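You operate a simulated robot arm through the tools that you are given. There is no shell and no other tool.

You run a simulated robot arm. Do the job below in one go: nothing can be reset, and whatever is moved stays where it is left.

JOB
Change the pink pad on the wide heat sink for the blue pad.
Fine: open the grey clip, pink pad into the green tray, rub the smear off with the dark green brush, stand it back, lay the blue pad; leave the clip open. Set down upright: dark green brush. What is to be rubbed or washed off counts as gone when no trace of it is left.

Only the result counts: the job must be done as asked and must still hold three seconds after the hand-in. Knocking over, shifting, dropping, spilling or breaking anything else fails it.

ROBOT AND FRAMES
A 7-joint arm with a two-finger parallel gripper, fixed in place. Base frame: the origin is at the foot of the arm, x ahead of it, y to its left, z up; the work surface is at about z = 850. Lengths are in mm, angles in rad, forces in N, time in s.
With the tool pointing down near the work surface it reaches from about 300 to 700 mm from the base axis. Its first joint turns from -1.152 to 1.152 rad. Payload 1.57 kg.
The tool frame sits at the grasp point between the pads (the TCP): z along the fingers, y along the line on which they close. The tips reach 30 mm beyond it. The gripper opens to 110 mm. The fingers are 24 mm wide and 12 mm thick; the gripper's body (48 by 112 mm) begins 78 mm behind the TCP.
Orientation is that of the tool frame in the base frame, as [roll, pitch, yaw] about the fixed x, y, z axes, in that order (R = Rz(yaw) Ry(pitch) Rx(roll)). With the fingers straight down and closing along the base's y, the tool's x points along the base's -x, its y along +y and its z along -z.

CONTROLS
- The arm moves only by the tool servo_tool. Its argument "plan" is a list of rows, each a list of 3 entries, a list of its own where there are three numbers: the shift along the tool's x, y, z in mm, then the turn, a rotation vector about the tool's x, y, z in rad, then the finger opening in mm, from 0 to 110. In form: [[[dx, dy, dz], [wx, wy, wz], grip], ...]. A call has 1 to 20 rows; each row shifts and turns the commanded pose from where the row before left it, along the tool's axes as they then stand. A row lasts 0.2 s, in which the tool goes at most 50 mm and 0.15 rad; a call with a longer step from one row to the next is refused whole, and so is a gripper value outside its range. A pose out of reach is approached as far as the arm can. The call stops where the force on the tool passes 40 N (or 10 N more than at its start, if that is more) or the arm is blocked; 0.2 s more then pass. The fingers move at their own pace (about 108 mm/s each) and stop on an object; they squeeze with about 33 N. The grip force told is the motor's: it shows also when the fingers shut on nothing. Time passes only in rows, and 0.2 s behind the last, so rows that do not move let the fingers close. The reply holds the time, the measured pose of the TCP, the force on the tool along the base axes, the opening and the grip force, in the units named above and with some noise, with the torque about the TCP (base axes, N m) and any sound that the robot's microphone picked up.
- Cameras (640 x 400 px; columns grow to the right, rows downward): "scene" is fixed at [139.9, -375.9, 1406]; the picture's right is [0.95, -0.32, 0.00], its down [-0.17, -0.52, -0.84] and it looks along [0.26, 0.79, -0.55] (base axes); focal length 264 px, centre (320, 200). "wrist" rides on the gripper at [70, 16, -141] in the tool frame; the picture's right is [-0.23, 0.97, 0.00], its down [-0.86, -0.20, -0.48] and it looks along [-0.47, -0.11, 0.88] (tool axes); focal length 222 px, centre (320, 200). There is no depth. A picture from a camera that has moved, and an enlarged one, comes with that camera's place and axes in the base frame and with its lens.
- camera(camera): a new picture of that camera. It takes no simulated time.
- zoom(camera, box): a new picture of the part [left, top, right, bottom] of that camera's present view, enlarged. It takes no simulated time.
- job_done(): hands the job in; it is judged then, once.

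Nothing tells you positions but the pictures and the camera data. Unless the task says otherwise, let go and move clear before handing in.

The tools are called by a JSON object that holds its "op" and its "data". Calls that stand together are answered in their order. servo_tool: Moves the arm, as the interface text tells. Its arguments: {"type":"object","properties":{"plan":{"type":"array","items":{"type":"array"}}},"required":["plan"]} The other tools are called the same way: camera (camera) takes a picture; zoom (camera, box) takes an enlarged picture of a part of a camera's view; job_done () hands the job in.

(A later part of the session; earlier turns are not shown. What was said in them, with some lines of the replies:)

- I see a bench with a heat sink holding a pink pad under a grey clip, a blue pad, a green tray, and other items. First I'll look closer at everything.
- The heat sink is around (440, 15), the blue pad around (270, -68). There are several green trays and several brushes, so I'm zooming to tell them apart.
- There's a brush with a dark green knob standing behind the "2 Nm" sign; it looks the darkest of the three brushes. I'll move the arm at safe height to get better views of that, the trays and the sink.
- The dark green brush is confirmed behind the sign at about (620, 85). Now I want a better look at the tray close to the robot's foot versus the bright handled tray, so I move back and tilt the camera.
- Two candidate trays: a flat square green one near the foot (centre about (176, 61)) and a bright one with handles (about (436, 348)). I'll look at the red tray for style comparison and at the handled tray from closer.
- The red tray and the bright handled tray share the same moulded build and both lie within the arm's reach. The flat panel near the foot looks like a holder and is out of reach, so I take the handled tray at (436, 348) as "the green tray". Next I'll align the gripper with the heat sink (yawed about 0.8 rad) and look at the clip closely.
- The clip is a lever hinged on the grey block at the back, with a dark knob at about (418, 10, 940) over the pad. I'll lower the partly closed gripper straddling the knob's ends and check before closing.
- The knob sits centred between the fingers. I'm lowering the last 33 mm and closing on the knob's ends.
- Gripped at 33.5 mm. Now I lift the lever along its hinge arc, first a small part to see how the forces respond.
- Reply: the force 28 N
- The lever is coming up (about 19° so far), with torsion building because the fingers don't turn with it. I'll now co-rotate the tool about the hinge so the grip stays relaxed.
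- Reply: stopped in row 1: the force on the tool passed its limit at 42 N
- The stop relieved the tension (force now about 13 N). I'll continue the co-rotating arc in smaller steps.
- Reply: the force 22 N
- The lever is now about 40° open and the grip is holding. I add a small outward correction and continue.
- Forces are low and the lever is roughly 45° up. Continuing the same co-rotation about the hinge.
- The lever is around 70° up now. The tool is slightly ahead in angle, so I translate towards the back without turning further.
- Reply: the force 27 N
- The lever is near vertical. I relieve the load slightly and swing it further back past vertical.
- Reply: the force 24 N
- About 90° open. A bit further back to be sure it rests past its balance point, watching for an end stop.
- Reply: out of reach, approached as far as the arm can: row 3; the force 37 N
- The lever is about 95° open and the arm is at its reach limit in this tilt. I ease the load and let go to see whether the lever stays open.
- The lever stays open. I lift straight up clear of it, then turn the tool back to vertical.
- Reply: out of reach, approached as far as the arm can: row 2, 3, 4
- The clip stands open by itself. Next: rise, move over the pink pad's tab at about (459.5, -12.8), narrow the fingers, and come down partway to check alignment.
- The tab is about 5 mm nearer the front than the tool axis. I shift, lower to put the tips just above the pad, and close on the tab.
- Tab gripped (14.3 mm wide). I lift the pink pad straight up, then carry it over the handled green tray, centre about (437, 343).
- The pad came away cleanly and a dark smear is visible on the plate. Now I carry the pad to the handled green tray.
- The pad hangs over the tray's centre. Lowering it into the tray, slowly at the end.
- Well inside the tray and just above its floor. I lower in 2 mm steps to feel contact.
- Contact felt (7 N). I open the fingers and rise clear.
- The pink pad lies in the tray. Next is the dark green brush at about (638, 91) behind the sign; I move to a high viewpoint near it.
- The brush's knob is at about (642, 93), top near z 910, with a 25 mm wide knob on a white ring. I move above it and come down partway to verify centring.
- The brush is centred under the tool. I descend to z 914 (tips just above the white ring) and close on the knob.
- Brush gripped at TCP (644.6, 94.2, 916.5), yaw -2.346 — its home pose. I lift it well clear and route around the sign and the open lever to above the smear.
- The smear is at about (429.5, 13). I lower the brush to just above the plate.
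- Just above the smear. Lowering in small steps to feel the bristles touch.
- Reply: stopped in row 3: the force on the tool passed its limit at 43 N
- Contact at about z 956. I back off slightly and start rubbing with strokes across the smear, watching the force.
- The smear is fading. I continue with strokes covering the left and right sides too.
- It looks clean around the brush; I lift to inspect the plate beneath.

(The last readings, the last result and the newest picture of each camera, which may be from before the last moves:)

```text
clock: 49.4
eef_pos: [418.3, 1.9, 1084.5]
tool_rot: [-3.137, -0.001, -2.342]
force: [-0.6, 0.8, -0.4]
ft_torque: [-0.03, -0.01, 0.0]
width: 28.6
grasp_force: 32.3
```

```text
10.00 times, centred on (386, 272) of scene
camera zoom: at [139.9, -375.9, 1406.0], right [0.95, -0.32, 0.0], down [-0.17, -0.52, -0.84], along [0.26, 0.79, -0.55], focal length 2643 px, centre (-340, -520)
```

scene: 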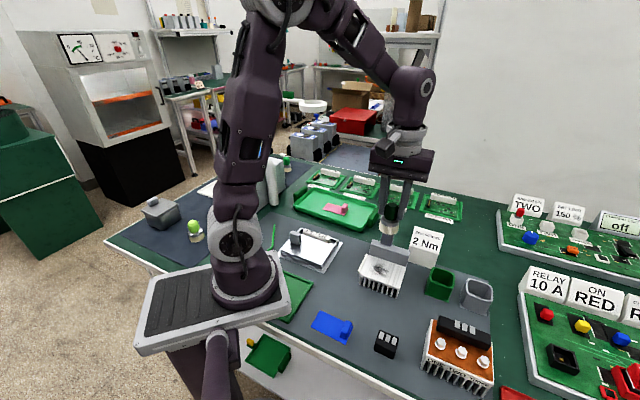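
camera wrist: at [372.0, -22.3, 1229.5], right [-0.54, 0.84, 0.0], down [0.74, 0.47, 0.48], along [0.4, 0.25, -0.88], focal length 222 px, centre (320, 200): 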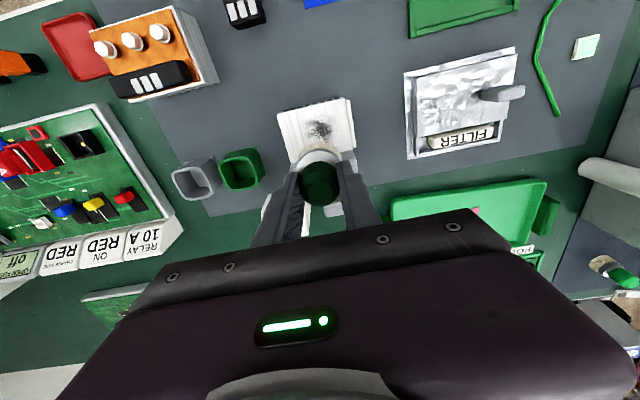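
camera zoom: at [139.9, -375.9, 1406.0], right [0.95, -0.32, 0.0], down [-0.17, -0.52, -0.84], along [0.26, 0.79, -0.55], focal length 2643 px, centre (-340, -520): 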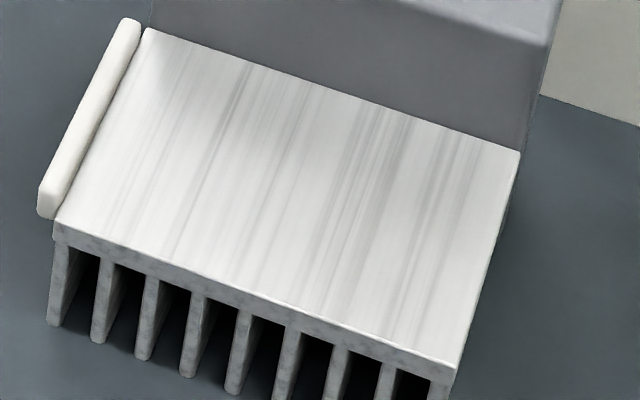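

The plate looks clean, but to be certain no faint trace remains I do one more thorough pass with firm contact.

{"op": "servo_tool", "data": {"plan": [[[0, 0, 45], [0, 0, 0], 10], [[0, 0, 45], [0, 0, 0], 10], [[0, 0, 30], [0, 0, 0], 10], [[0, 0, 7], [0, 0, 0], 10], [[0, 0, 1.5], [0, 0, 0], 10]]}}

```text
clock: 50.6
eef_pos: [418.2, -0.5, 957.2]
tool_rot: [-3.14, -0.002, -2.346]
force: [-0.5, -0.3, -0.9]
ft_torque: [-0.01, 0.04, -0.02]
width: 28.4
grasp_force: 33.0
```

{"op": "servo_tool", "data": {"plan": [[[0, 0, 1.0], [0, 0, 0], 10], [[0, 0, 0.7], [0, 0, 0], 10]]}}

```text
clock: 51.2
eef_pos: [417.6, 0.4, 955.2]
tool_rot: [-3.137, -0.002, -2.346]
force: [-1.0, 1.4, 5.7]
ft_torque: [0.22, 0.16, 0.03]
width: 28.5
grasp_force: 33.6
```

{"op": "servo_tool", "data": {"plan": [[[0, 8, 0], [0, 0, 0], 10], [[0, 8, 0], [0, 0, 0], 10], [[-11, 0, 0], [0, 0, 0], 10], [[-11, 0, 0], [0, 0, 0], 10], [[-11, 0, 0], [0, 0, 0], 10], [[0, -8, 0], [0, 0, 0], 10], [[0, -8, 0], [0, 0, 0], 10], [[11, 0, 0], [0, 0, 0], 10], [[11, 0, 0], [0, 0, 0], 10], [[11, 0, 0], [0, 0, 0], 10], [[0, -8, 0], [0, 0, 0], 10], [[0, -8, 0], [0, 0, 0], 10], [[-11, 0, 0], [0, 0, 0], 10], [[-11, 0, 0], [0, 0, 0], 10], [[-11, 0, 0], [0, 0, 0], 10], [[0, -8, 0], [0, 0, 0], 10], [[0, -4, 0], [0, 0, 0], 10], [[11, 0, 0], [0, 0, 0], 10], [[11, 0, 0], [0, 0, 0], 10], [[11, 0, 0], [0, 0, 0], 10]]}}

```text
clock: 54.5
eef_pos: [453.5, 10.0, 956.5]
tool_rot: [3.14, -0.008, -2.344]
force: [-8.7, 0.3, 18.6]
ft_torque: [0.21, 0.26, 0.09]
width: 28.8
grasp_force: 32.8
stopped in row 16: the force on the tool passed its limit at 45 N (the readings are from after the stop); the commanded pose is now the measured one
```

A force peak at the edge of the last lane stopped it. I ease up slightly and do a few more strokes over the middle.

{"op": "servo_tool", "data": {"plan": [[[4, 0, -0.8], [0, 0, 0], 10], [[10, 0, 0], [0, 0, 0], 10], [[10, 0, 0], [0, 0, 0], 10], [[8, 0, 0], [0, 0, 0], 10], [[0, 9, 0], [0, 0, 0], 10], [[-10, 0, 0], [0, 0, 0], 10], [[-10, 0, 0], [0, 0, 0], 10], [[-8, 0, 0], [0, 0, 0], 10], [[0, 10, 0], [0, 0, 0], 10], [[10, 0, 0], [0, 0, 0], 10], [[10, 0, 0], [0, 0, 0], 10], [[8, 0, 0], [0, 0, 0], 10], [[0, 10, 0], [0, 0, 0], 10], [[-10, 0, 0], [0, 0, 0], 10], [[-10, 0, 0], [0, 0, 0], 10]]}}

{"op": "zoom", "data": {"camera": "scene", "box": [350, 210, 420, 310]}}

{"op": "zoom", "data": {"camera": "wrist", "box": [240, 80, 400, 210]}}

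```text
clock: 57.7
eef_pos: [423.7, 20.9, 954.8]
tool_rot: [3.14, -0.007, -2.345]
force: [-10.6, -10.6, 19.9]
ft_torque: [-0.56, 0.36, -0.09]
width: 28.7
grasp_force: 32.8
```

```text
4.00 times, centred on (385, 260) of scene
camera zoom: at [139.3, -376.2, 1406.0], right [0.95, -0.32, 0.0], down [-0.17, -0.52, -0.84], along [0.26, 0.79, -0.55], focal length 1057 px, centre (60, -40)
```

zoom: 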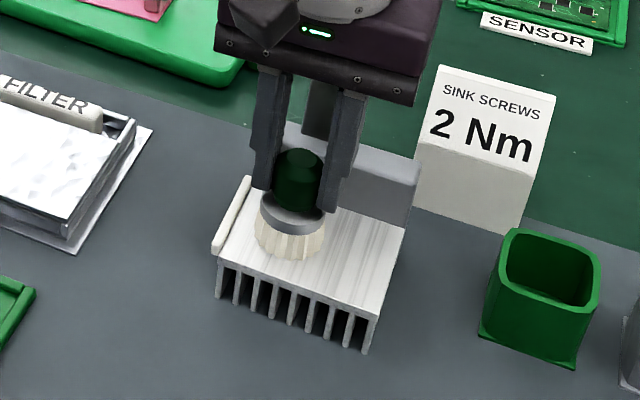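

```text
3.08 times, centred on (320, 145) of wrist
camera zoom: at [364.5, -17.5, 1097.9], right [-0.54, 0.84, 0.0], down [0.74, 0.47, 0.47], along [0.4, 0.25, -0.88], focal length 684 px, centre (320, 369)
```

zoom: 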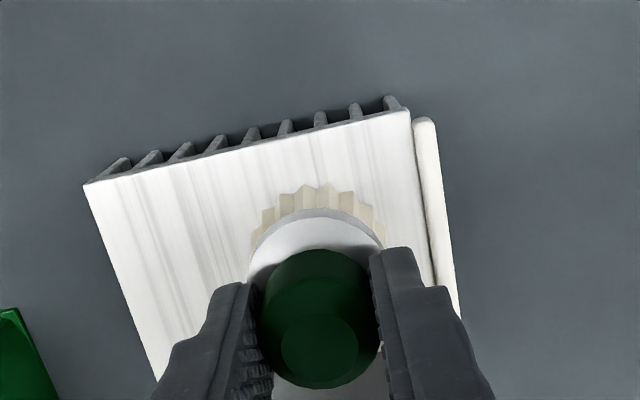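

Thorough coverage done. Lifting the brush and inspecting again.

{"op": "servo_tool", "data": {"plan": [[[2, 0, -3], [0, 0, 0], 10], [[0, 0, -30], [0, 0, 0], 10], [[0, 0, -45], [0, 0, 0], 10], [[0, 0, -45], [0, 0, 0], 10], [[0, 0, -8], [0, 0, 0], 10]]}}

{"op": "zoom", "data": {"camera": "scene", "box": [366, 252, 406, 292]}}

{"op": "zoom", "data": {"camera": "scene", "box": [340, 150, 460, 300]}}

{"op": "zoom", "data": {"camera": "wrist", "box": [240, 80, 400, 230]}}

```text
clock: 58.9
eef_pos: [424.1, 18.7, 1088.8]
tool_rot: [3.14, -0.006, -2.343]
force: [-0.3, -0.6, -0.5]
ft_torque: [0.04, 0.0, -0.03]
width: 28.6
grasp_force: 32.4
```

```text
10.00 times, centred on (386, 272) of scene
camera zoom: at [139.9, -375.9, 1406.0], right [0.95, -0.32, 0.0], down [-0.17, -0.52, -0.84], along [0.26, 0.79, -0.55], focal length 2643 px, centre (-340, -520)
```

zoom: 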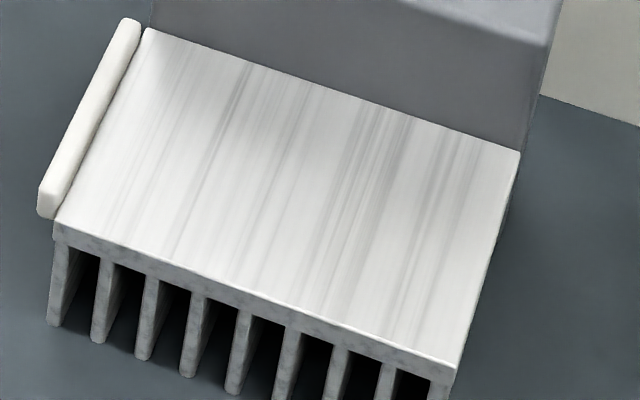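

```text
2.67 times, centred on (400, 225) of scene
camera zoom: at [139.9, -375.9, 1406.0], right [0.95, -0.32, 0.0], down [-0.17, -0.52, -0.84], along [0.26, 0.79, -0.55], focal length 705 px, centre (107, 133)
```

zoom: 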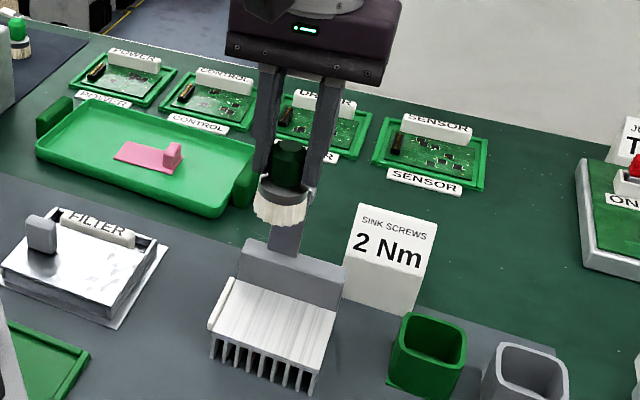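

```text
2.67 times, centred on (320, 155) of wrist
camera zoom: at [364.9, -19.9, 1230.4], right [-0.54, 0.84, 0.0], down [0.74, 0.47, 0.47], along [0.4, 0.25, -0.88], focal length 592 px, centre (320, 320)
```

zoom: 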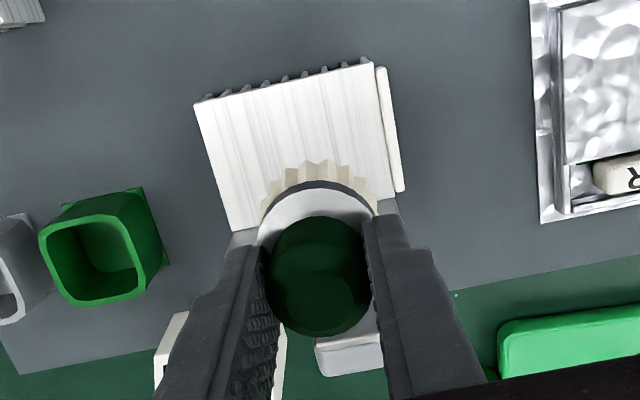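

{"op": "zoom", "data": {"camera": "scene", "box": [420, 190, 470, 240]}}

{"op": "zoom", "data": {"camera": "scene", "box": [425, 195, 475, 245]}}

{"op": "zoom", "data": {"camera": "scene", "box": [425, 170, 485, 240]}}

```text
8.00 times, centred on (445, 215) of scene
camera zoom: at [139.9, -375.9, 1406.0], right [0.95, -0.32, 0.0], down [-0.17, -0.52, -0.84], along [0.26, 0.79, -0.55], focal length 2115 px, centre (-680, 80)
```

zoom: 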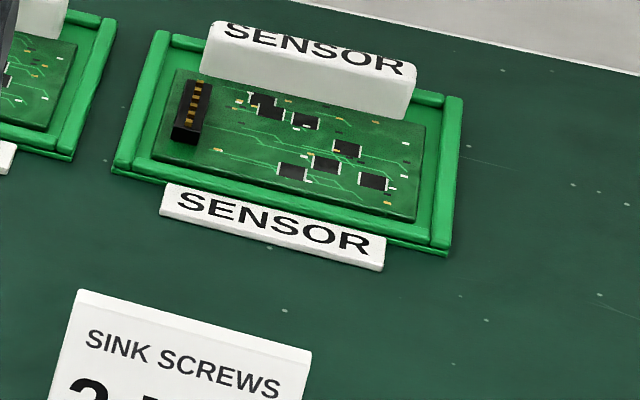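

```text
8.00 times, centred on (450, 220) of scene
camera zoom: at [139.9, -375.9, 1406.0], right [0.95, -0.32, 0.0], down [-0.17, -0.52, -0.84], along [0.26, 0.79, -0.55], focal length 2115 px, centre (-720, 40)
```

zoom: 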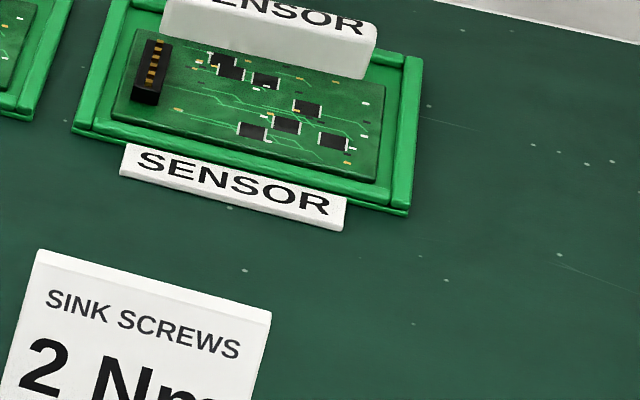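

```text
5.71 times, centred on (455, 205) of scene
camera zoom: at [139.9, -375.9, 1406.0], right [0.95, -0.32, 0.0], down [-0.17, -0.52, -0.84], along [0.26, 0.79, -0.55], focal length 1510 px, centre (-451, 171)
```

zoom: 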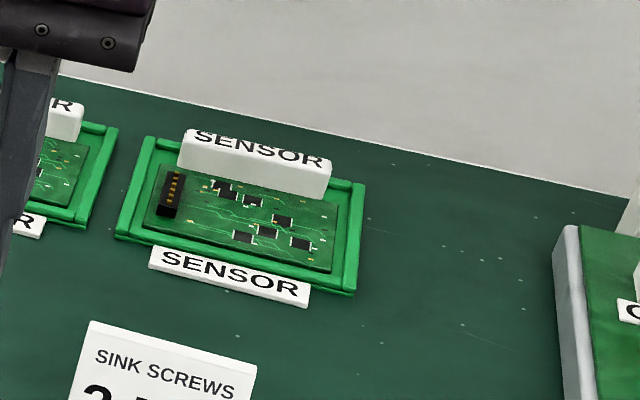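

{"op": "zoom", "data": {"camera": "scene", "box": [360, 180, 420, 240]}}

```text
6.67 times, centred on (390, 210) of scene
camera zoom: at [139.9, -375.9, 1406.0], right [0.95, -0.32, 0.0], down [-0.17, -0.52, -0.84], along [0.26, 0.79, -0.55], focal length 1762 px, centre (-147, 133)
```

zoom: 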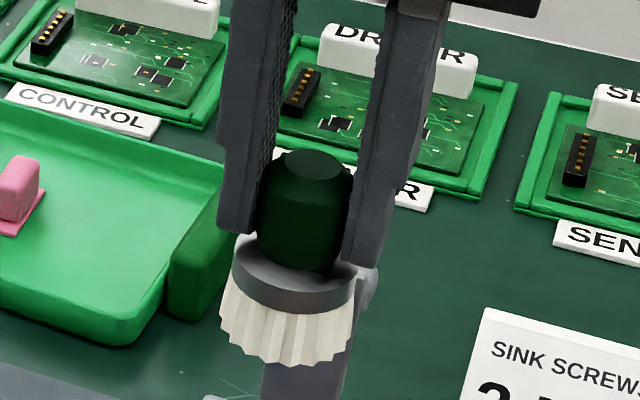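

Plate confirmed clean and the brush sits almost straight in the grip. I take it back along the same safe route to above its home spot.

{"op": "servo_tool", "data": {"plan": [[[0, -35, 0], [0, 0, 0], 10], [[0, -35, 0], [0, 0, 0], 10], [[0, -34.9, 0], [0, 0, 0], 10], [[-41.6, 0, 0], [0, 0, 0], 10], [[-41.6, 0, 0], [0, 0, 0], 10], [[-41.6, 0, 0], [0, 0, 0], 10], [[-41.6, 0, 0], [0, 0, 0], 10], [[-41.7, 0, 0], [0, 0, 0], 10], [[0, 0, 0], [0, 0, 0], 10]]}}

{"op": "camera", "data": {"camera": "wrist"}}

{"op": "zoom", "data": {"camera": "scene", "box": [380, 130, 480, 250]}}

```text
clock: 60.9
eef_pos: [644.4, 97.2, 1086.3]
tool_rot: [3.141, -0.008, -2.344]
force: [0.5, -0.1, -0.4]
ft_torque: [0.01, 0.0, -0.02]
width: 28.6
grasp_force: 33.3
```

```text
taken
camera wrist: at [585.5, 58.3, 1227.6], right [-0.54, 0.84, 0.0], down [0.74, 0.47, 0.47], along [0.4, 0.25, -0.88], focal length 222 px, centre (320, 200)
```

wrist: 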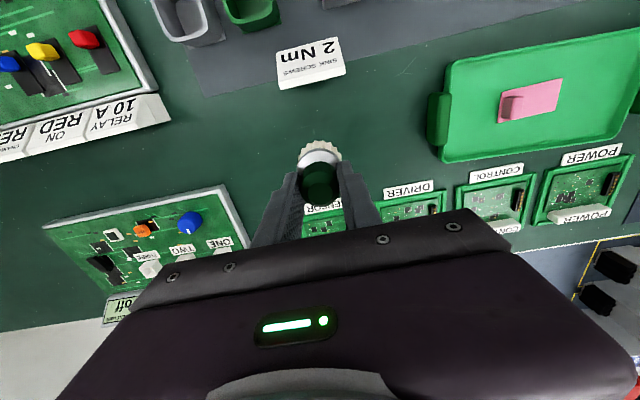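

```text
3.33 times, centred on (430, 190) of scene
camera zoom: at [139.9, -375.9, 1406.0], right [0.95, -0.32, 0.0], down [-0.17, -0.52, -0.84], along [0.26, 0.79, -0.55], focal length 881 px, centre (-47, 233)
```

zoom: 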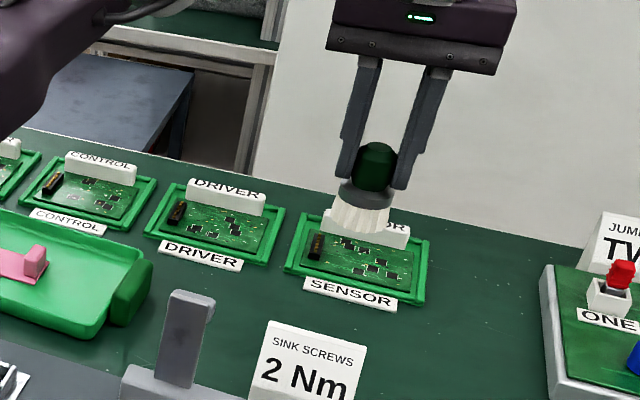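

{"op": "servo_tool", "data": {"plan": [[[2, -2.2, 40], [0, 0, 0], 10], [[0, 0, 45], [0, 0, 0], 10], [[0, 0, 40], [0, 0, 0], 10], [[0, 0, 25], [0, 0, 0], 10], [[0, 0, 9], [0, 0, 0], 10], [[0, 0, 2], [0, 0, 0], 10]]}}

{"op": "zoom", "data": {"camera": "wrist", "box": [240, 100, 400, 220]}}

{"op": "zoom", "data": {"camera": "scene", "box": [380, 150, 480, 250]}}

```text
clock: 62.3
eef_pos: [642.3, 92.3, 924.0]
tool_rot: [-3.142, -0.007, -2.344]
force: [0.0, 0.0, -1.0]
ft_torque: [-0.03, -0.03, -0.01]
width: 28.4
grasp_force: 33.3
```

```text
3.33 times, centred on (320, 160) of wrist
camera zoom: at [584.3, 53.3, 1067.0], right [-0.54, 0.84, 0.0], down [0.74, 0.47, 0.47], along [0.4, 0.25, -0.88], focal length 740 px, centre (320, 333)
```

zoom: 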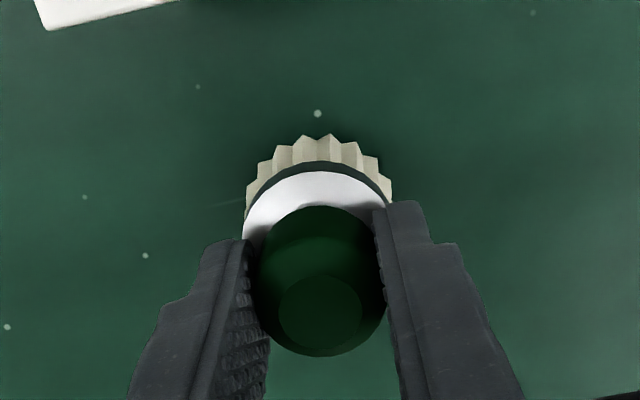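

```text
4.00 times, centred on (430, 200) of scene
camera zoom: at [139.9, -375.9, 1406.0], right [0.95, -0.32, 0.0], down [-0.17, -0.52, -0.84], along [0.26, 0.79, -0.55], focal length 1057 px, centre (-120, 200)
```

zoom: 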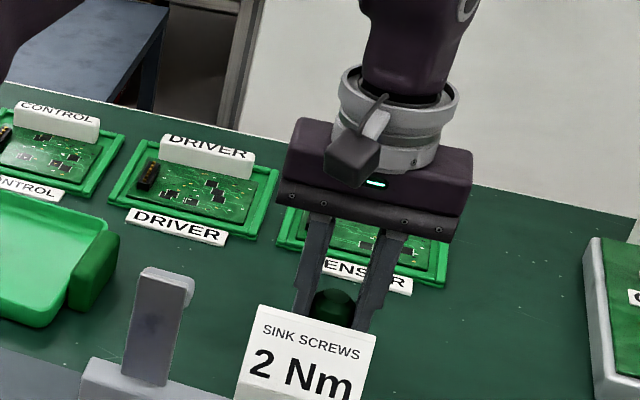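

I correct 3 mm and lower to contact in small steps.

{"op": "servo_tool", "data": {"plan": [[[-2.5, 0, 2], [0, 0, 0], 10], [[0, 0, 2], [0, 0, 0], 10], [[0, 0, 1.5], [0, 0, 0], 10]]}}

```text
clock: 63.1
eef_pos: [645.7, 93.7, 918.4]
tool_rot: [-3.142, -0.007, -2.345]
force: [0.2, 0.3, 0.2]
ft_torque: [0.0, 0.0, 0.0]
width: 28.4
grasp_force: 33.1
```

{"op": "servo_tool", "data": {"plan": [[[0, 0, 1], [0, 0, 0], 10], [[0, 0, 1], [0, 0, 0], 10]]}}

```text
clock: 63.7
eef_pos: [645.7, 94.9, 917.7]
tool_rot: [3.141, -0.007, -2.343]
force: [0.4, -0.4, 0.3]
ft_torque: [0.01, 0.01, 0.01]
width: 28.5
grasp_force: 32.9
```

{"op": "servo_tool", "data": {"plan": [[[0, 0, 1], [0, 0, 0], 10], [[0, 0, 0.5], [0, 0, 0], 10]]}}

```text
clock: 64.3
eef_pos: [645.9, 94.0, 916.4]
tool_rot: [-3.141, -0.005, -2.344]
force: [-3.4, 0.0, 9.1]
ft_torque: [0.14, 0.05, 0.06]
width: 28.4
grasp_force: 33.2
```

Contact with 9 N. I open the fingers and rise straight up.

{"op": "servo_tool", "data": {"plan": [[[0, 0, 0], [0, 0, 0], 34], [[0, 0, 0], [0, 0, 0], 60], [[0, 0, 0], [0, 0, 0], 60], [[0, 0, -15], [0, 0, 0], 60], [[0, 0, -35], [0, 0, 0], 60], [[0, 0, -40], [0, 0, 0], 60], [[0, 0, -40], [0, 0, 0], 60]]}}

{"op": "camera", "data": {"camera": "wrist"}}

{"op": "zoom", "data": {"camera": "wrist", "box": [240, 80, 400, 220]}}

{"op": "zoom", "data": {"camera": "scene", "box": [380, 190, 480, 270]}}

```text
clock: 65.9
eef_pos: [647.1, 94.9, 1045.1]
tool_rot: [3.139, -0.006, -2.346]
force: [0.2, -1.1, 1.1]
ft_torque: [-0.01, -0.01, 0.03]
width: 60.4
grasp_force: 0.0
```

```text
taken
camera wrist: at [587.4, 56.9, 1188.7], right [-0.54, 0.84, 0.0], down [0.74, 0.47, 0.47], along [0.4, 0.25, -0.88], focal length 222 px, centre (320, 200)
```

wrist: 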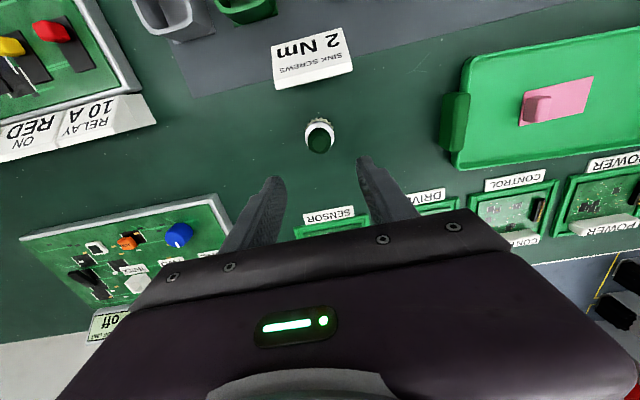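

```text
2.86 times, centred on (320, 150) of wrist
camera zoom: at [587.4, 56.9, 1188.7], right [-0.54, 0.84, 0.0], down [0.74, 0.47, 0.47], along [0.4, 0.25, -0.88], focal length 635 px, centre (320, 343)
```

zoom: 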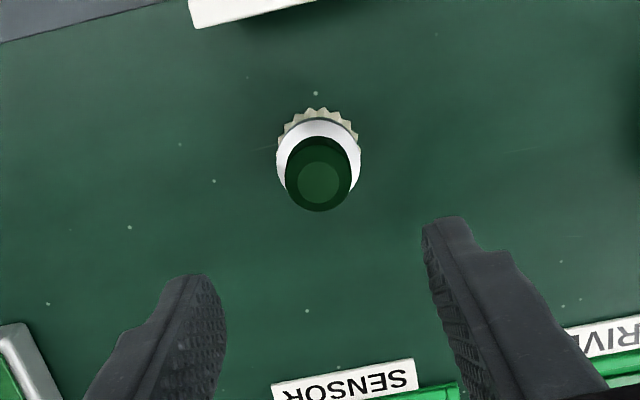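

```text
5.00 times, centred on (430, 230) of scene
camera zoom: at [139.9, -375.9, 1406.0], right [0.95, -0.32, 0.0], down [-0.17, -0.52, -0.84], along [0.26, 0.79, -0.55], focal length 1322 px, centre (-230, 50)
```

zoom: 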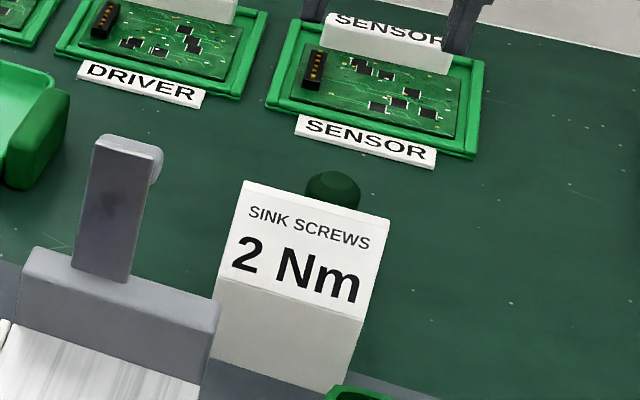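

The brush stands upright at its place. Now to the blue pad: I move at safe height to above its tab at about (292, -90).

{"op": "servo_tool", "data": {"plan": [[[0, 0, -40], [0, 0, 0], 60], [[41.2, 13.6, 0], [0, 0, 0], 60], [[41.2, 13.6, 0], [0, 0, 0], 60], [[41.2, 13.6, 0], [0, 0, 0], 60], [[41.2, 13.6, 0], [0, 0, 0], 60], [[41.2, 13.6, 0], [0, 0, 0], 60], [[41.2, 13.6, 0], [0, 0, 0], 60], [[41.2, 13.6, 0], [0, 0, 0], 60], [[41.2, 13.6, 0], [0, 0, 0], 60], [[41.4, 13.5, 0], [0, 0, 0], 44]]}}

{"op": "camera", "data": {"camera": "wrist"}}

{"op": "camera", "data": {"camera": "scene"}}

```text
clock: 68.1
eef_pos: [298.7, -84.9, 1088.3]
tool_rot: [3.14, -0.007, -2.343]
force: [-0.8, 0.5, 0.3]
ft_torque: [-0.02, -0.04, 0.02]
width: 44.0
grasp_force: 0.0
```

```text
taken
camera wrist: at [239.9, -124.5, 1230.2], right [-0.54, 0.84, 0.0], down [0.74, 0.47, 0.47], along [0.4, 0.25, -0.88], focal length 222 px, centre (320, 200)
```

wrist: 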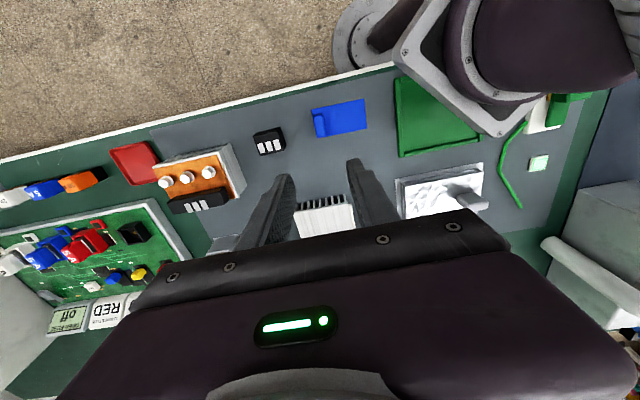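

```text
taken
```

scene: 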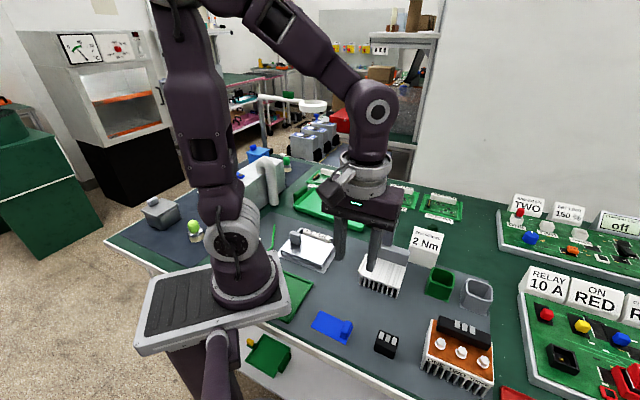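

{"op": "zoom", "data": {"camera": "wrist", "box": [280, 70, 400, 170]}}

```text
4.00 times, centred on (340, 120) of wrist
camera zoom: at [239.9, -124.5, 1230.2], right [-0.54, 0.84, 0.0], down [0.74, 0.47, 0.47], along [0.4, 0.25, -0.88], focal length 888 px, centre (240, 520)
```

zoom: 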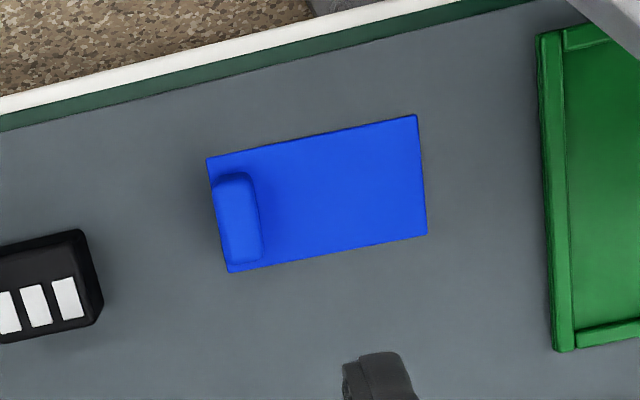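

The blue tab is at about (294, -91). I align and descend in stages.

{"op": "servo_tool", "data": {"plan": [[[7.6, -0.9, 0], [0, 0, 0], 44], [[0, 0, 45], [0, 0, 0], 44], [[0, 0, 45], [0, 0, 0], 44], [[0, 0, 45], [0, 0, 0], 44], [[0, 0, 25], [0, 0, 0], 44]]}}

{"op": "zoom", "data": {"camera": "wrist", "box": [240, 80, 400, 210]}}

{"op": "zoom", "data": {"camera": "scene", "box": [290, 250, 400, 370]}}

```text
clock: 69.3
eef_pos: [293.9, -92.6, 928.0]
tool_rot: [-3.142, -0.008, -2.345]
force: [0.4, -0.5, 0.9]
ft_torque: [0.0, -0.01, -0.01]
width: 43.8
grasp_force: 0.1
```

```text
3.08 times, centred on (320, 145) of wrist
camera zoom: at [234.5, -130.7, 1070.3], right [-0.54, 0.84, 0.0], down [0.74, 0.47, 0.47], along [0.4, 0.25, -0.88], focal length 684 px, centre (320, 369)
```

zoom: 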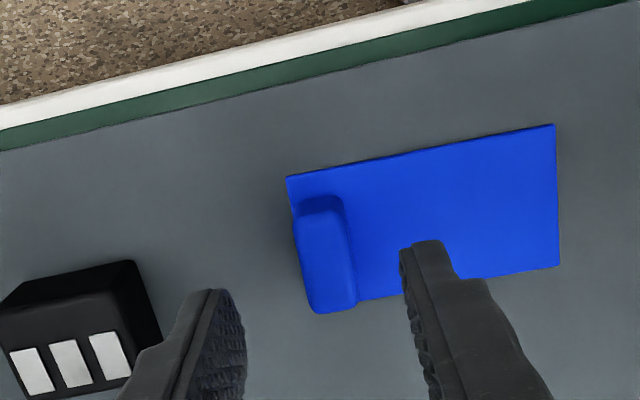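

```text
3.33 times, centred on (345, 310) of scene
camera zoom: at [139.9, -375.9, 1406.0], right [0.95, -0.32, 0.0], down [-0.17, -0.52, -0.84], along [0.26, 0.79, -0.55], focal length 881 px, centre (237, -167)
```

zoom: 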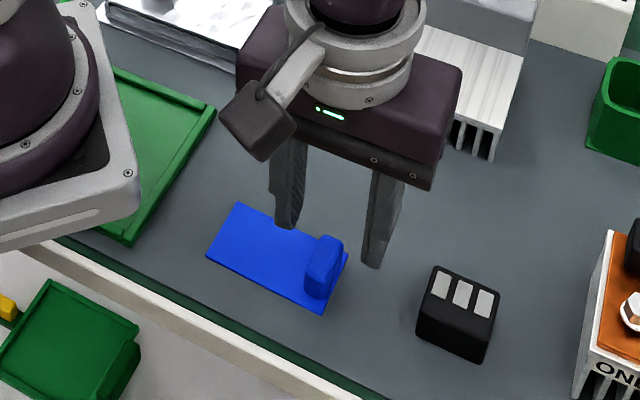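

Aligned over the tab; the black part nearby is clear of the fingers. Descending and closing.

{"op": "servo_tool", "data": {"plan": [[[1, 0, 20], [0, 0, 0], 44], [[0, 0, 13], [0, 0, 0], 44], [[0, 0, 5], [0, 0, 0], 44], [[0, 0, 0], [0, 0, 0], 5], [[0, 0, 0], [0, 0, 0], 5], [[0, 0, 0], [0, 0, 0], 5]]}}

{"op": "zoom", "data": {"camera": "wrist", "box": [240, 80, 400, 210]}}

{"op": "zoom", "data": {"camera": "scene", "box": [290, 250, 400, 370]}}

```text
clock: 70.7
eef_pos: [293.7, -92.1, 891.6]
tool_rot: [3.141, -0.007, -2.345]
force: [-0.6, -0.7, -0.1]
ft_torque: [0.02, -0.01, 0.0]
width: 14.2
grasp_force: 30.9
```

```text
3.08 times, centred on (320, 145) of wrist
camera zoom: at [234.5, -131.1, 1033.3], right [-0.54, 0.84, 0.0], down [0.74, 0.47, 0.47], along [0.4, 0.25, -0.88], focal length 684 px, centre (320, 369)
```

zoom: 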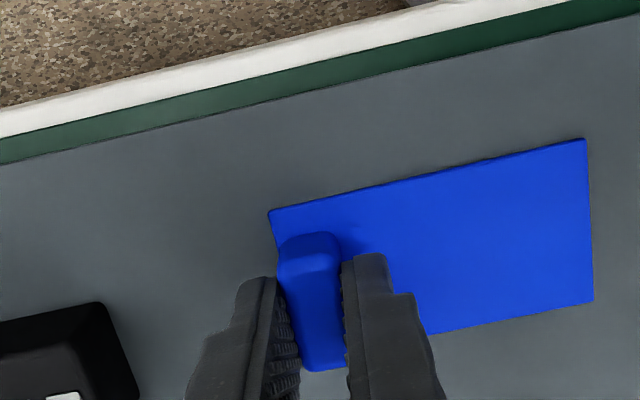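

```text
3.33 times, centred on (345, 310) of scene
camera zoom: at [139.9, -375.9, 1406.0], right [0.95, -0.32, 0.0], down [-0.17, -0.52, -0.84], along [0.26, 0.79, -0.55], focal length 881 px, centre (237, -167)
```

zoom: 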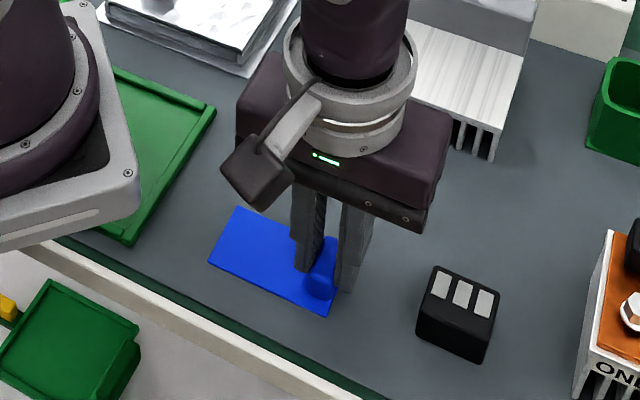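

Blue pad gripped; its centre is 31.5 mm from the tool axis, so to centre it on the plate at (435.5, 10.4) the TCP must go to about (458, -11.4). Lifting and carrying it over.

{"op": "servo_tool", "data": {"plan": [[[0, 0, -8], [0, 0, 0], 5], [[0, 0, -20], [0, 0, 0], 5], [[0, 0, -40], [0, 0, 0], 5], [[0, 0, -45], [0, 0, 0], 5], [[0, 0, -45], [0, 0, 0], 5], [[0, 0, -32], [0, 0, 0], 5], [[-43.2, -15.3, 0], [0, 0, 0], 5], [[-43.2, -15.3, 0], [0, 0, 0], 5], [[-43.2, -15.3, 0], [0, 0, 0], 5], [[-43.1, -15.3, 0], [0, 0, 0], 5], [[0, 0, 0], [0, 0, 0], 5]]}}

{"op": "camera", "data": {"camera": "wrist"}}

{"op": "zoom", "data": {"camera": "scene", "box": [320, 150, 460, 310]}}

```text
clock: 73.1
eef_pos: [460.2, -10.5, 1080.0]
tool_rot: [-3.14, -0.006, -2.346]
force: [-0.3, 0.2, 0.5]
ft_torque: [0.01, 0.01, 0.01]
width: 14.4
grasp_force: 30.5
```

```text
taken
camera wrist: at [400.5, -48.3, 1221.1], right [-0.54, 0.84, 0.0], down [0.74, 0.47, 0.47], along [0.4, 0.25, -0.88], focal length 222 px, centre (320, 200)
```

wrist: 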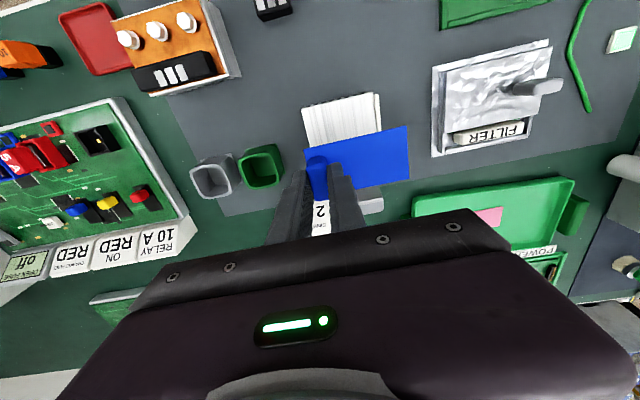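

```text
2.50 times, centred on (390, 230) of scene
camera zoom: at [139.9, -375.9, 1406.0], right [0.95, -0.32, 0.0], down [-0.17, -0.52, -0.84], along [0.26, 0.79, -0.55], focal length 661 px, centre (145, 125)
```

zoom: 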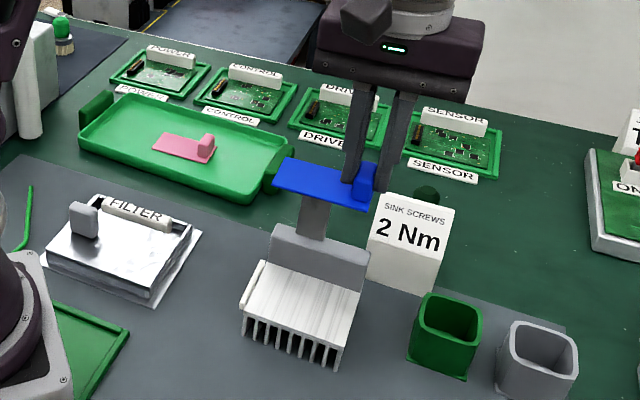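

{"op": "servo_tool", "data": {"plan": [[[1.5, 0.5, 0], [0, 0, 0], 5], [[0, 0, 45], [0, 0, 0], 5], [[0, 0, 45], [0, 0, 0], 5], [[0, 0, 35], [0, 0, 0], 5], [[0, 0, 15], [0, 0, 0], 5]]}}

{"op": "zoom", "data": {"camera": "wrist", "box": [220, 80, 420, 230]}}

{"op": "zoom", "data": {"camera": "scene", "box": [340, 210, 430, 310]}}

```text
clock: 74.3
eef_pos: [457.3, -11.8, 939.3]
tool_rot: [3.141, -0.007, -2.345]
force: [-0.6, 0.2, -0.7]
ft_torque: [-0.01, 0.01, -0.03]
width: 14.4
grasp_force: 30.7
```

```text
2.67 times, centred on (320, 155) of wrist
camera zoom: at [397.8, -51.0, 1081.0], right [-0.54, 0.84, 0.0], down [0.74, 0.47, 0.47], along [0.4, 0.25, -0.88], focal length 592 px, centre (320, 320)
```

zoom: 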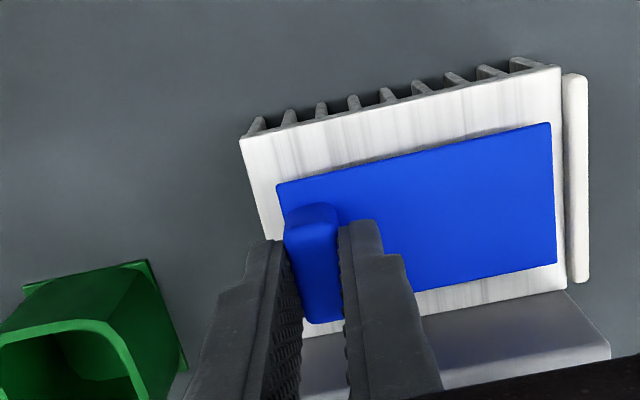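

```text
4.00 times, centred on (385, 260) of scene
camera zoom: at [139.9, -375.9, 1406.0], right [0.95, -0.32, 0.0], down [-0.17, -0.52, -0.84], along [0.26, 0.79, -0.55], focal length 1057 px, centre (60, -40)
```

zoom: 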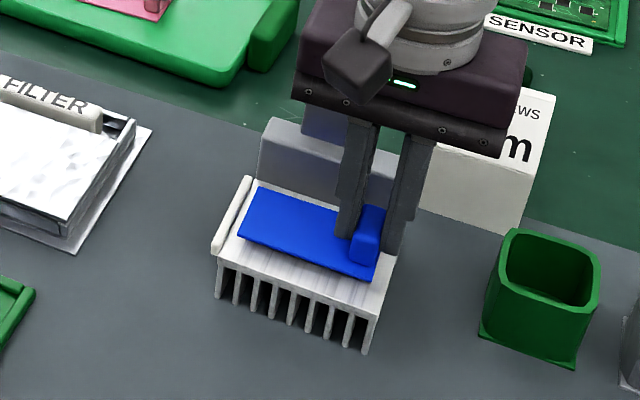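

Pad hovers about 12 mm over the plate, nearly centred; I nudge it 2.3 mm back and lower gently.

{"op": "servo_tool", "data": {"plan": [[[-2.3, -0.8, 0], [0, 0, 0], 5], [[0, 0, 5], [0, 0, 0], 5], [[0, 0, 3], [0, 0, 0], 5], [[0, 0, 1.5], [0, 0, 0], 5]]}}

```text
clock: 75.3
eef_pos: [458.3, -13.1, 930.6]
tool_rot: [-3.142, -0.005, -2.344]
force: [-3.7, 2.4, 24.5]
ft_torque: [0.06, 0.28, 0.01]
width: 14.6
grasp_force: 30.5
```

Contact came a bit earlier than expected (24 N at z 930.6). I ease up a little and look.

{"op": "servo_tool", "data": {"plan": [[[0, 0, -0.8], [0, 0, 0], 5]]}}

{"op": "zoom", "data": {"camera": "scene", "box": [350, 230, 420, 300]}}

{"op": "zoom", "data": {"camera": "wrist", "box": [220, 80, 420, 230]}}

```text
clock: 75.7
eef_pos: [458.4, -11.4, 930.7]
tool_rot: [3.14, -0.007, -2.345]
force: [-4.3, 1.1, 23.5]
ft_torque: [0.0, 0.21, 0.04]
width: 14.4
grasp_force: 30.1
```

```text
5.71 times, centred on (385, 265) of scene
camera zoom: at [139.4, -375.9, 1406.0], right [0.95, -0.32, 0.0], down [-0.17, -0.52, -0.84], along [0.26, 0.79, -0.55], focal length 1510 px, centre (-51, -171)
```

zoom: 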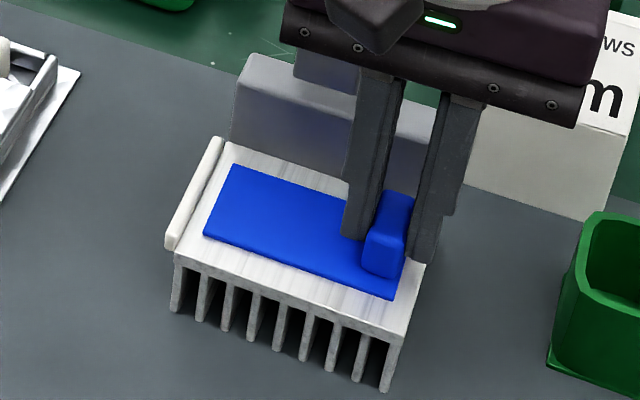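

```text
2.67 times, centred on (320, 155) of wrist
camera zoom: at [399.1, -50.8, 1072.7], right [-0.54, 0.84, 0.0], down [0.74, 0.47, 0.47], along [0.4, 0.25, -0.88], focal length 592 px, centre (320, 320)
```

zoom: 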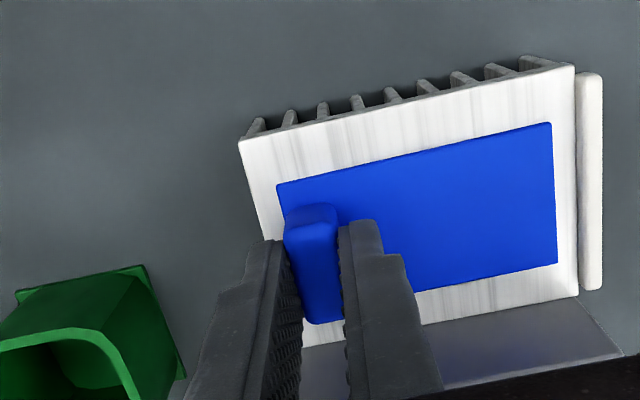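

The pad is flat on the plate and centred within a millimetre. I take off most of the pressure, open the fingers, and rise.

{"op": "servo_tool", "data": {"plan": [[[0, 0, -0.8], [0, 0, 0], 5], [[0, 0, 0], [0, 0, 0], 5]]}}

```text
clock: 76.3
eef_pos: [458.7, -10.3, 930.9]
tool_rot: [3.14, -0.007, -2.345]
force: [-0.5, 0.6, -0.4]
ft_torque: [-0.04, -0.01, 0.0]
width: 14.5
grasp_force: 30.8
```

{"op": "servo_tool", "data": {"plan": [[[0, 0, 0.6], [0, 0, 0], 5], [[0, 0, 0], [0, 0, 0], 22], [[0, 0, 0], [0, 0, 0], 40], [[0, 0, 0], [0, 0, 0], 40], [[0, 0, -10], [0, 0, 0], 40], [[0, 0, -30], [0, 0, 0], 40], [[0, 0, -45], [0, 0, 0], 40], [[0, 0, -45], [0, 0, 0], 40], [[0, 0, -30], [0, 0, 0], 40]]}}

{"op": "camera", "data": {"camera": "wrist"}}

{"op": "zoom", "data": {"camera": "wrist", "box": [240, 60, 400, 230]}}

{"op": "zoom", "data": {"camera": "scene", "box": [340, 200, 430, 310]}}

```text
clock: 78.3
eef_pos: [458.6, -10.3, 1090.3]
tool_rot: [-3.141, -0.006, -2.344]
force: [0.0, 0.0, 0.2]
ft_torque: [-0.02, 0.0, -0.03]
width: 40.2
grasp_force: 0.0
```

```text
taken
camera wrist: at [399.6, -48.7, 1233.5], right [-0.54, 0.84, 0.0], down [0.74, 0.47, 0.47], along [0.4, 0.25, -0.88], focal length 222 px, centre (320, 200)
```

wrist: 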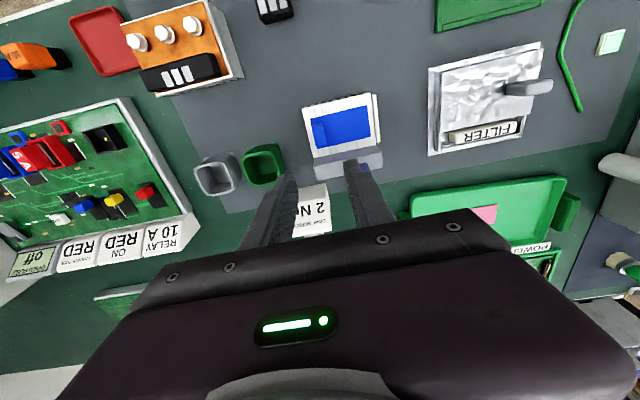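

```text
2.35 times, centred on (320, 145) of wrist
camera zoom: at [399.6, -48.7, 1233.5], right [-0.54, 0.84, 0.0], down [0.74, 0.47, 0.47], along [0.4, 0.25, -0.88], focal length 523 px, centre (320, 329)
```

zoom: 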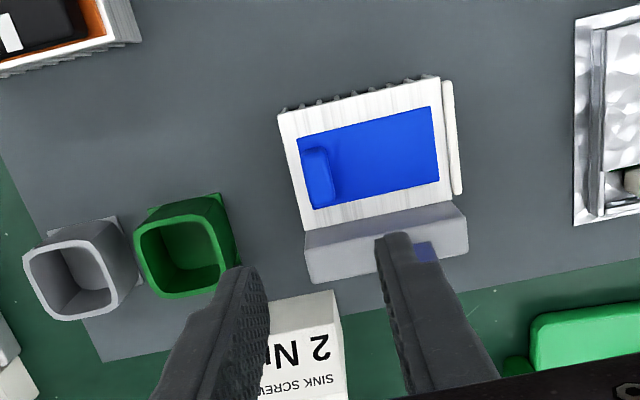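

```text
3.64 times, centred on (385, 255) of scene
camera zoom: at [139.9, -375.9, 1406.0], right [0.95, -0.32, 0.0], down [-0.17, -0.52, -0.84], along [0.26, 0.79, -0.55], focal length 961 px, centre (84, 0)
```

zoom: 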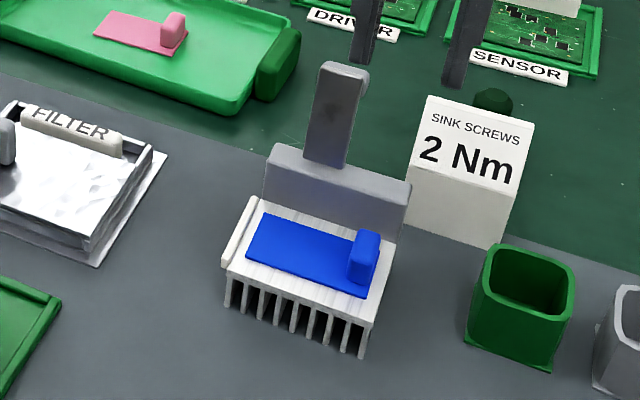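

The blue pad sits centred, the pink pad is in the tray and the brush is upright. To be sure the clip is at its fully open position, I'll give the lever a very gentle backward push with closed fingers, watching the force.

{"op": "servo_tool", "data": {"plan": [[[0, 0, 0], [0, 0, 0], 0], [[-18.7, 43, 0], [0, 0, 0], 0], [[0, 0, 40], [0, 0, 0], 0], [[0, 0, 40], [0, 0, 0], 0], [[0, 0, 25], [0, 0, 0], 0]]}}

{"op": "zoom", "data": {"camera": "scene", "box": [340, 200, 430, 310]}}

{"op": "zoom", "data": {"camera": "wrist", "box": [240, 80, 400, 230]}}

```text
clock: 79.5
eef_pos: [442.1, 33.8, 983.7]
tool_rot: [3.141, -0.005, -2.343]
force: [-0.8, 0.7, -0.2]
ft_torque: [0.0, 0.01, 0.0]
width: 0.0
grasp_force: 21.4
```

```text
3.64 times, centred on (385, 255) of scene
camera zoom: at [139.9, -375.9, 1406.0], right [0.95, -0.32, 0.0], down [-0.17, -0.52, -0.84], along [0.26, 0.79, -0.55], focal length 961 px, centre (84, 0)
```

zoom: 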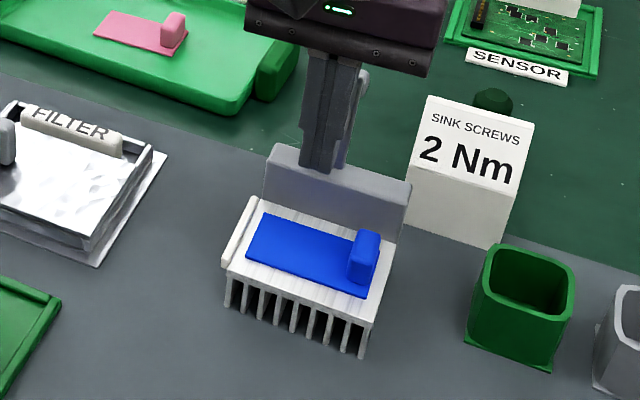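

```text
2.67 times, centred on (320, 155) of wrist
camera zoom: at [382.0, -5.5, 1125.6], right [-0.54, 0.84, 0.0], down [0.74, 0.47, 0.47], along [0.4, 0.25, -0.88], focal length 592 px, centre (320, 320)
```

zoom: 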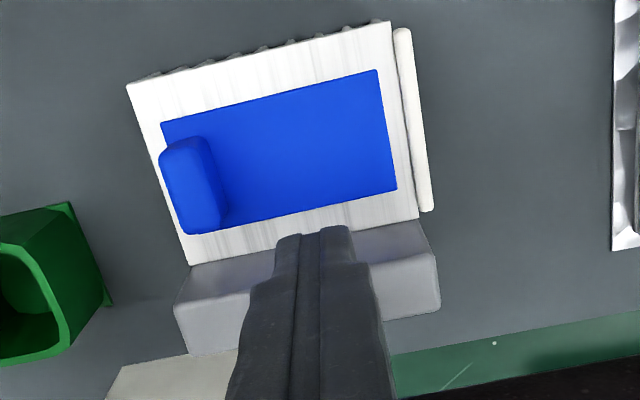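

{"op": "servo_tool", "data": {"plan": [[[-8, 0, 0], [0, 0, 0], 0], [[-6, 0, 0], [0, 0, 0], 0], [[-3, 0, 0], [0, 0, 0], 0], [[-2, 0, 0], [0, 0, 0], 0]]}}

```text
clock: 80.5
eef_pos: [453.3, 45.3, 984.6]
tool_rot: [3.139, -0.008, -2.344]
force: [-2.5, -3.3, -0.5]
ft_torque: [-0.09, 0.08, -0.04]
width: 0.0
grasp_force: 21.0
```

Light contact (4 N). A few more small steps.

{"op": "servo_tool", "data": {"plan": [[[-1.5, 0, 0], [0, 0, 0], 0], [[-1.5, 0, 0], [0, 0, 0], 0]]}}

{"op": "zoom", "data": {"camera": "scene", "box": [340, 200, 430, 310]}}

```text
clock: 81.1
eef_pos: [454.0, 44.6, 985.7]
tool_rot: [3.139, -0.015, -2.347]
force: [-17.0, -20.8, -5.5]
ft_torque: [-0.7, 0.52, -0.05]
width: 0.2
grasp_force: 21.3
```

```text
3.64 times, centred on (385, 255) of scene
camera zoom: at [139.5, -376.5, 1405.9], right [0.95, -0.32, 0.0], down [-0.17, -0.52, -0.84], along [0.26, 0.79, -0.55], focal length 961 px, centre (84, 0)
```

zoom: 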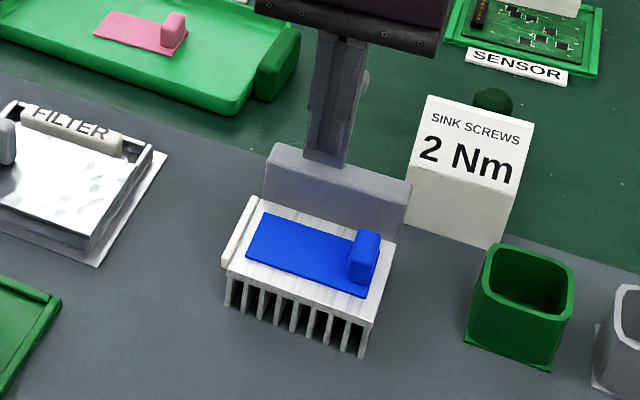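

It resists firmly without moving, so the clip is at its end stop — fully open. I back away, rise and withdraw.

{"op": "servo_tool", "data": {"plan": [[[4, 0, 0], [0, 0, 0], 0], [[16, 0, 0], [0, 0, 0], 0], [[0, 0, -40], [0, 0, 0], 0], [[0, 0, -45], [0, 0, 0], 0], [[0, 0, -45], [0, 0, 0], 0], [[40, 0, -10], [0, 0, 0], 30], [[40, 0, 0], [0, 0, 0], 30]]}}

{"op": "camera", "data": {"camera": "scene"}}

{"op": "camera", "data": {"camera": "wrist"}}

{"op": "zoom", "data": {"camera": "scene", "box": [270, 160, 470, 310]}}

```text
clock: 82.7
eef_pos: [386.8, -22.9, 1126.9]
tool_rot: [3.141, -0.007, -2.346]
force: [0.0, -0.4, -0.4]
ft_torque: [0.05, -0.04, 0.0]
width: 29.7
grasp_force: 0.0
```

```text
taken
```

scene: 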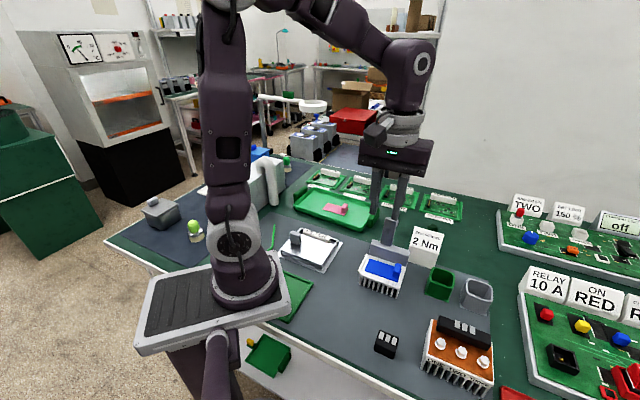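

```text
taken
camera wrist: at [327.4, -62.2, 1269.2], right [-0.54, 0.84, 0.0], down [0.74, 0.47, 0.47], along [0.4, 0.25, -0.88], focal length 222 px, centre (320, 200)
```

wrist: 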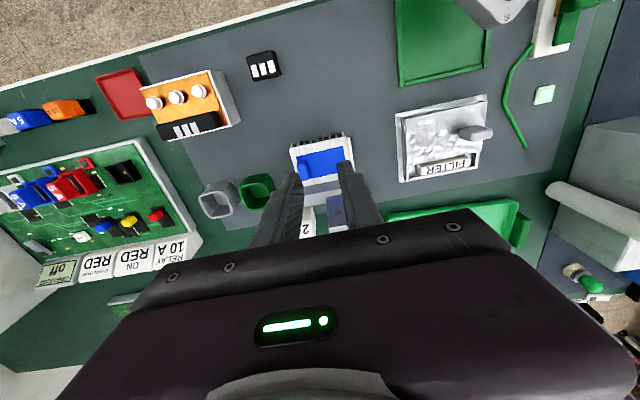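

```text
2.67 times, centred on (370, 235) of scene
camera zoom: at [139.9, -375.9, 1406.0], right [0.95, -0.32, 0.0], down [-0.17, -0.52, -0.84], along [0.26, 0.79, -0.55], focal length 705 px, centre (187, 107)
```

zoom: 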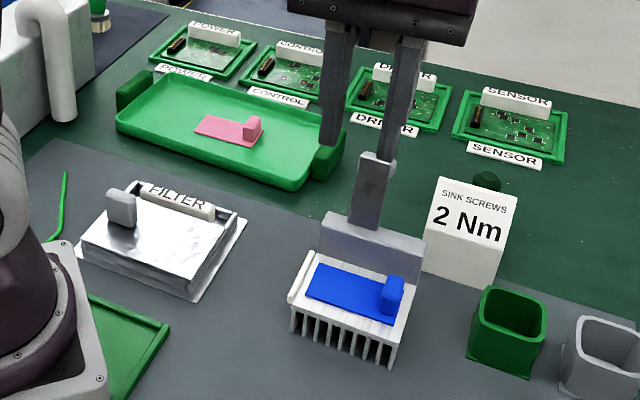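

Everything is in its end state: clip open at its stop, blue pad centred on the clean plate, pink pad in the green tray, brush upright back at its spot, and the gripper empty and clear. Handing in.

{"op": "job_done", "data": {}}

```text
The job is handed in.
```

The job is handed in: the pink pad is off the wide heat sink and the blue pad is in its place.

- **Clip:** it is open and at its end stop. I pushed it lightly and it would not go further.
- **Pink pad:** it lies flat in the bright green tray with two handles. A second flat green panel sits almost under the arm's foot. I ruled it out because it is out of the arm's reach, so if you meant that panel, the pad is in the wrong place.
- **Smear:** I rubbed the plate in two passes, and a close-up afterwards showed no trace.
- **Brush:** the dark green brush stands upright within about 2 mm of where it was.
- **Blue pad:** it lies flat on the plate, centred to about 1 mm.

In the final pictures nothing else looks moved. The gripper is empty and clear of the bench.
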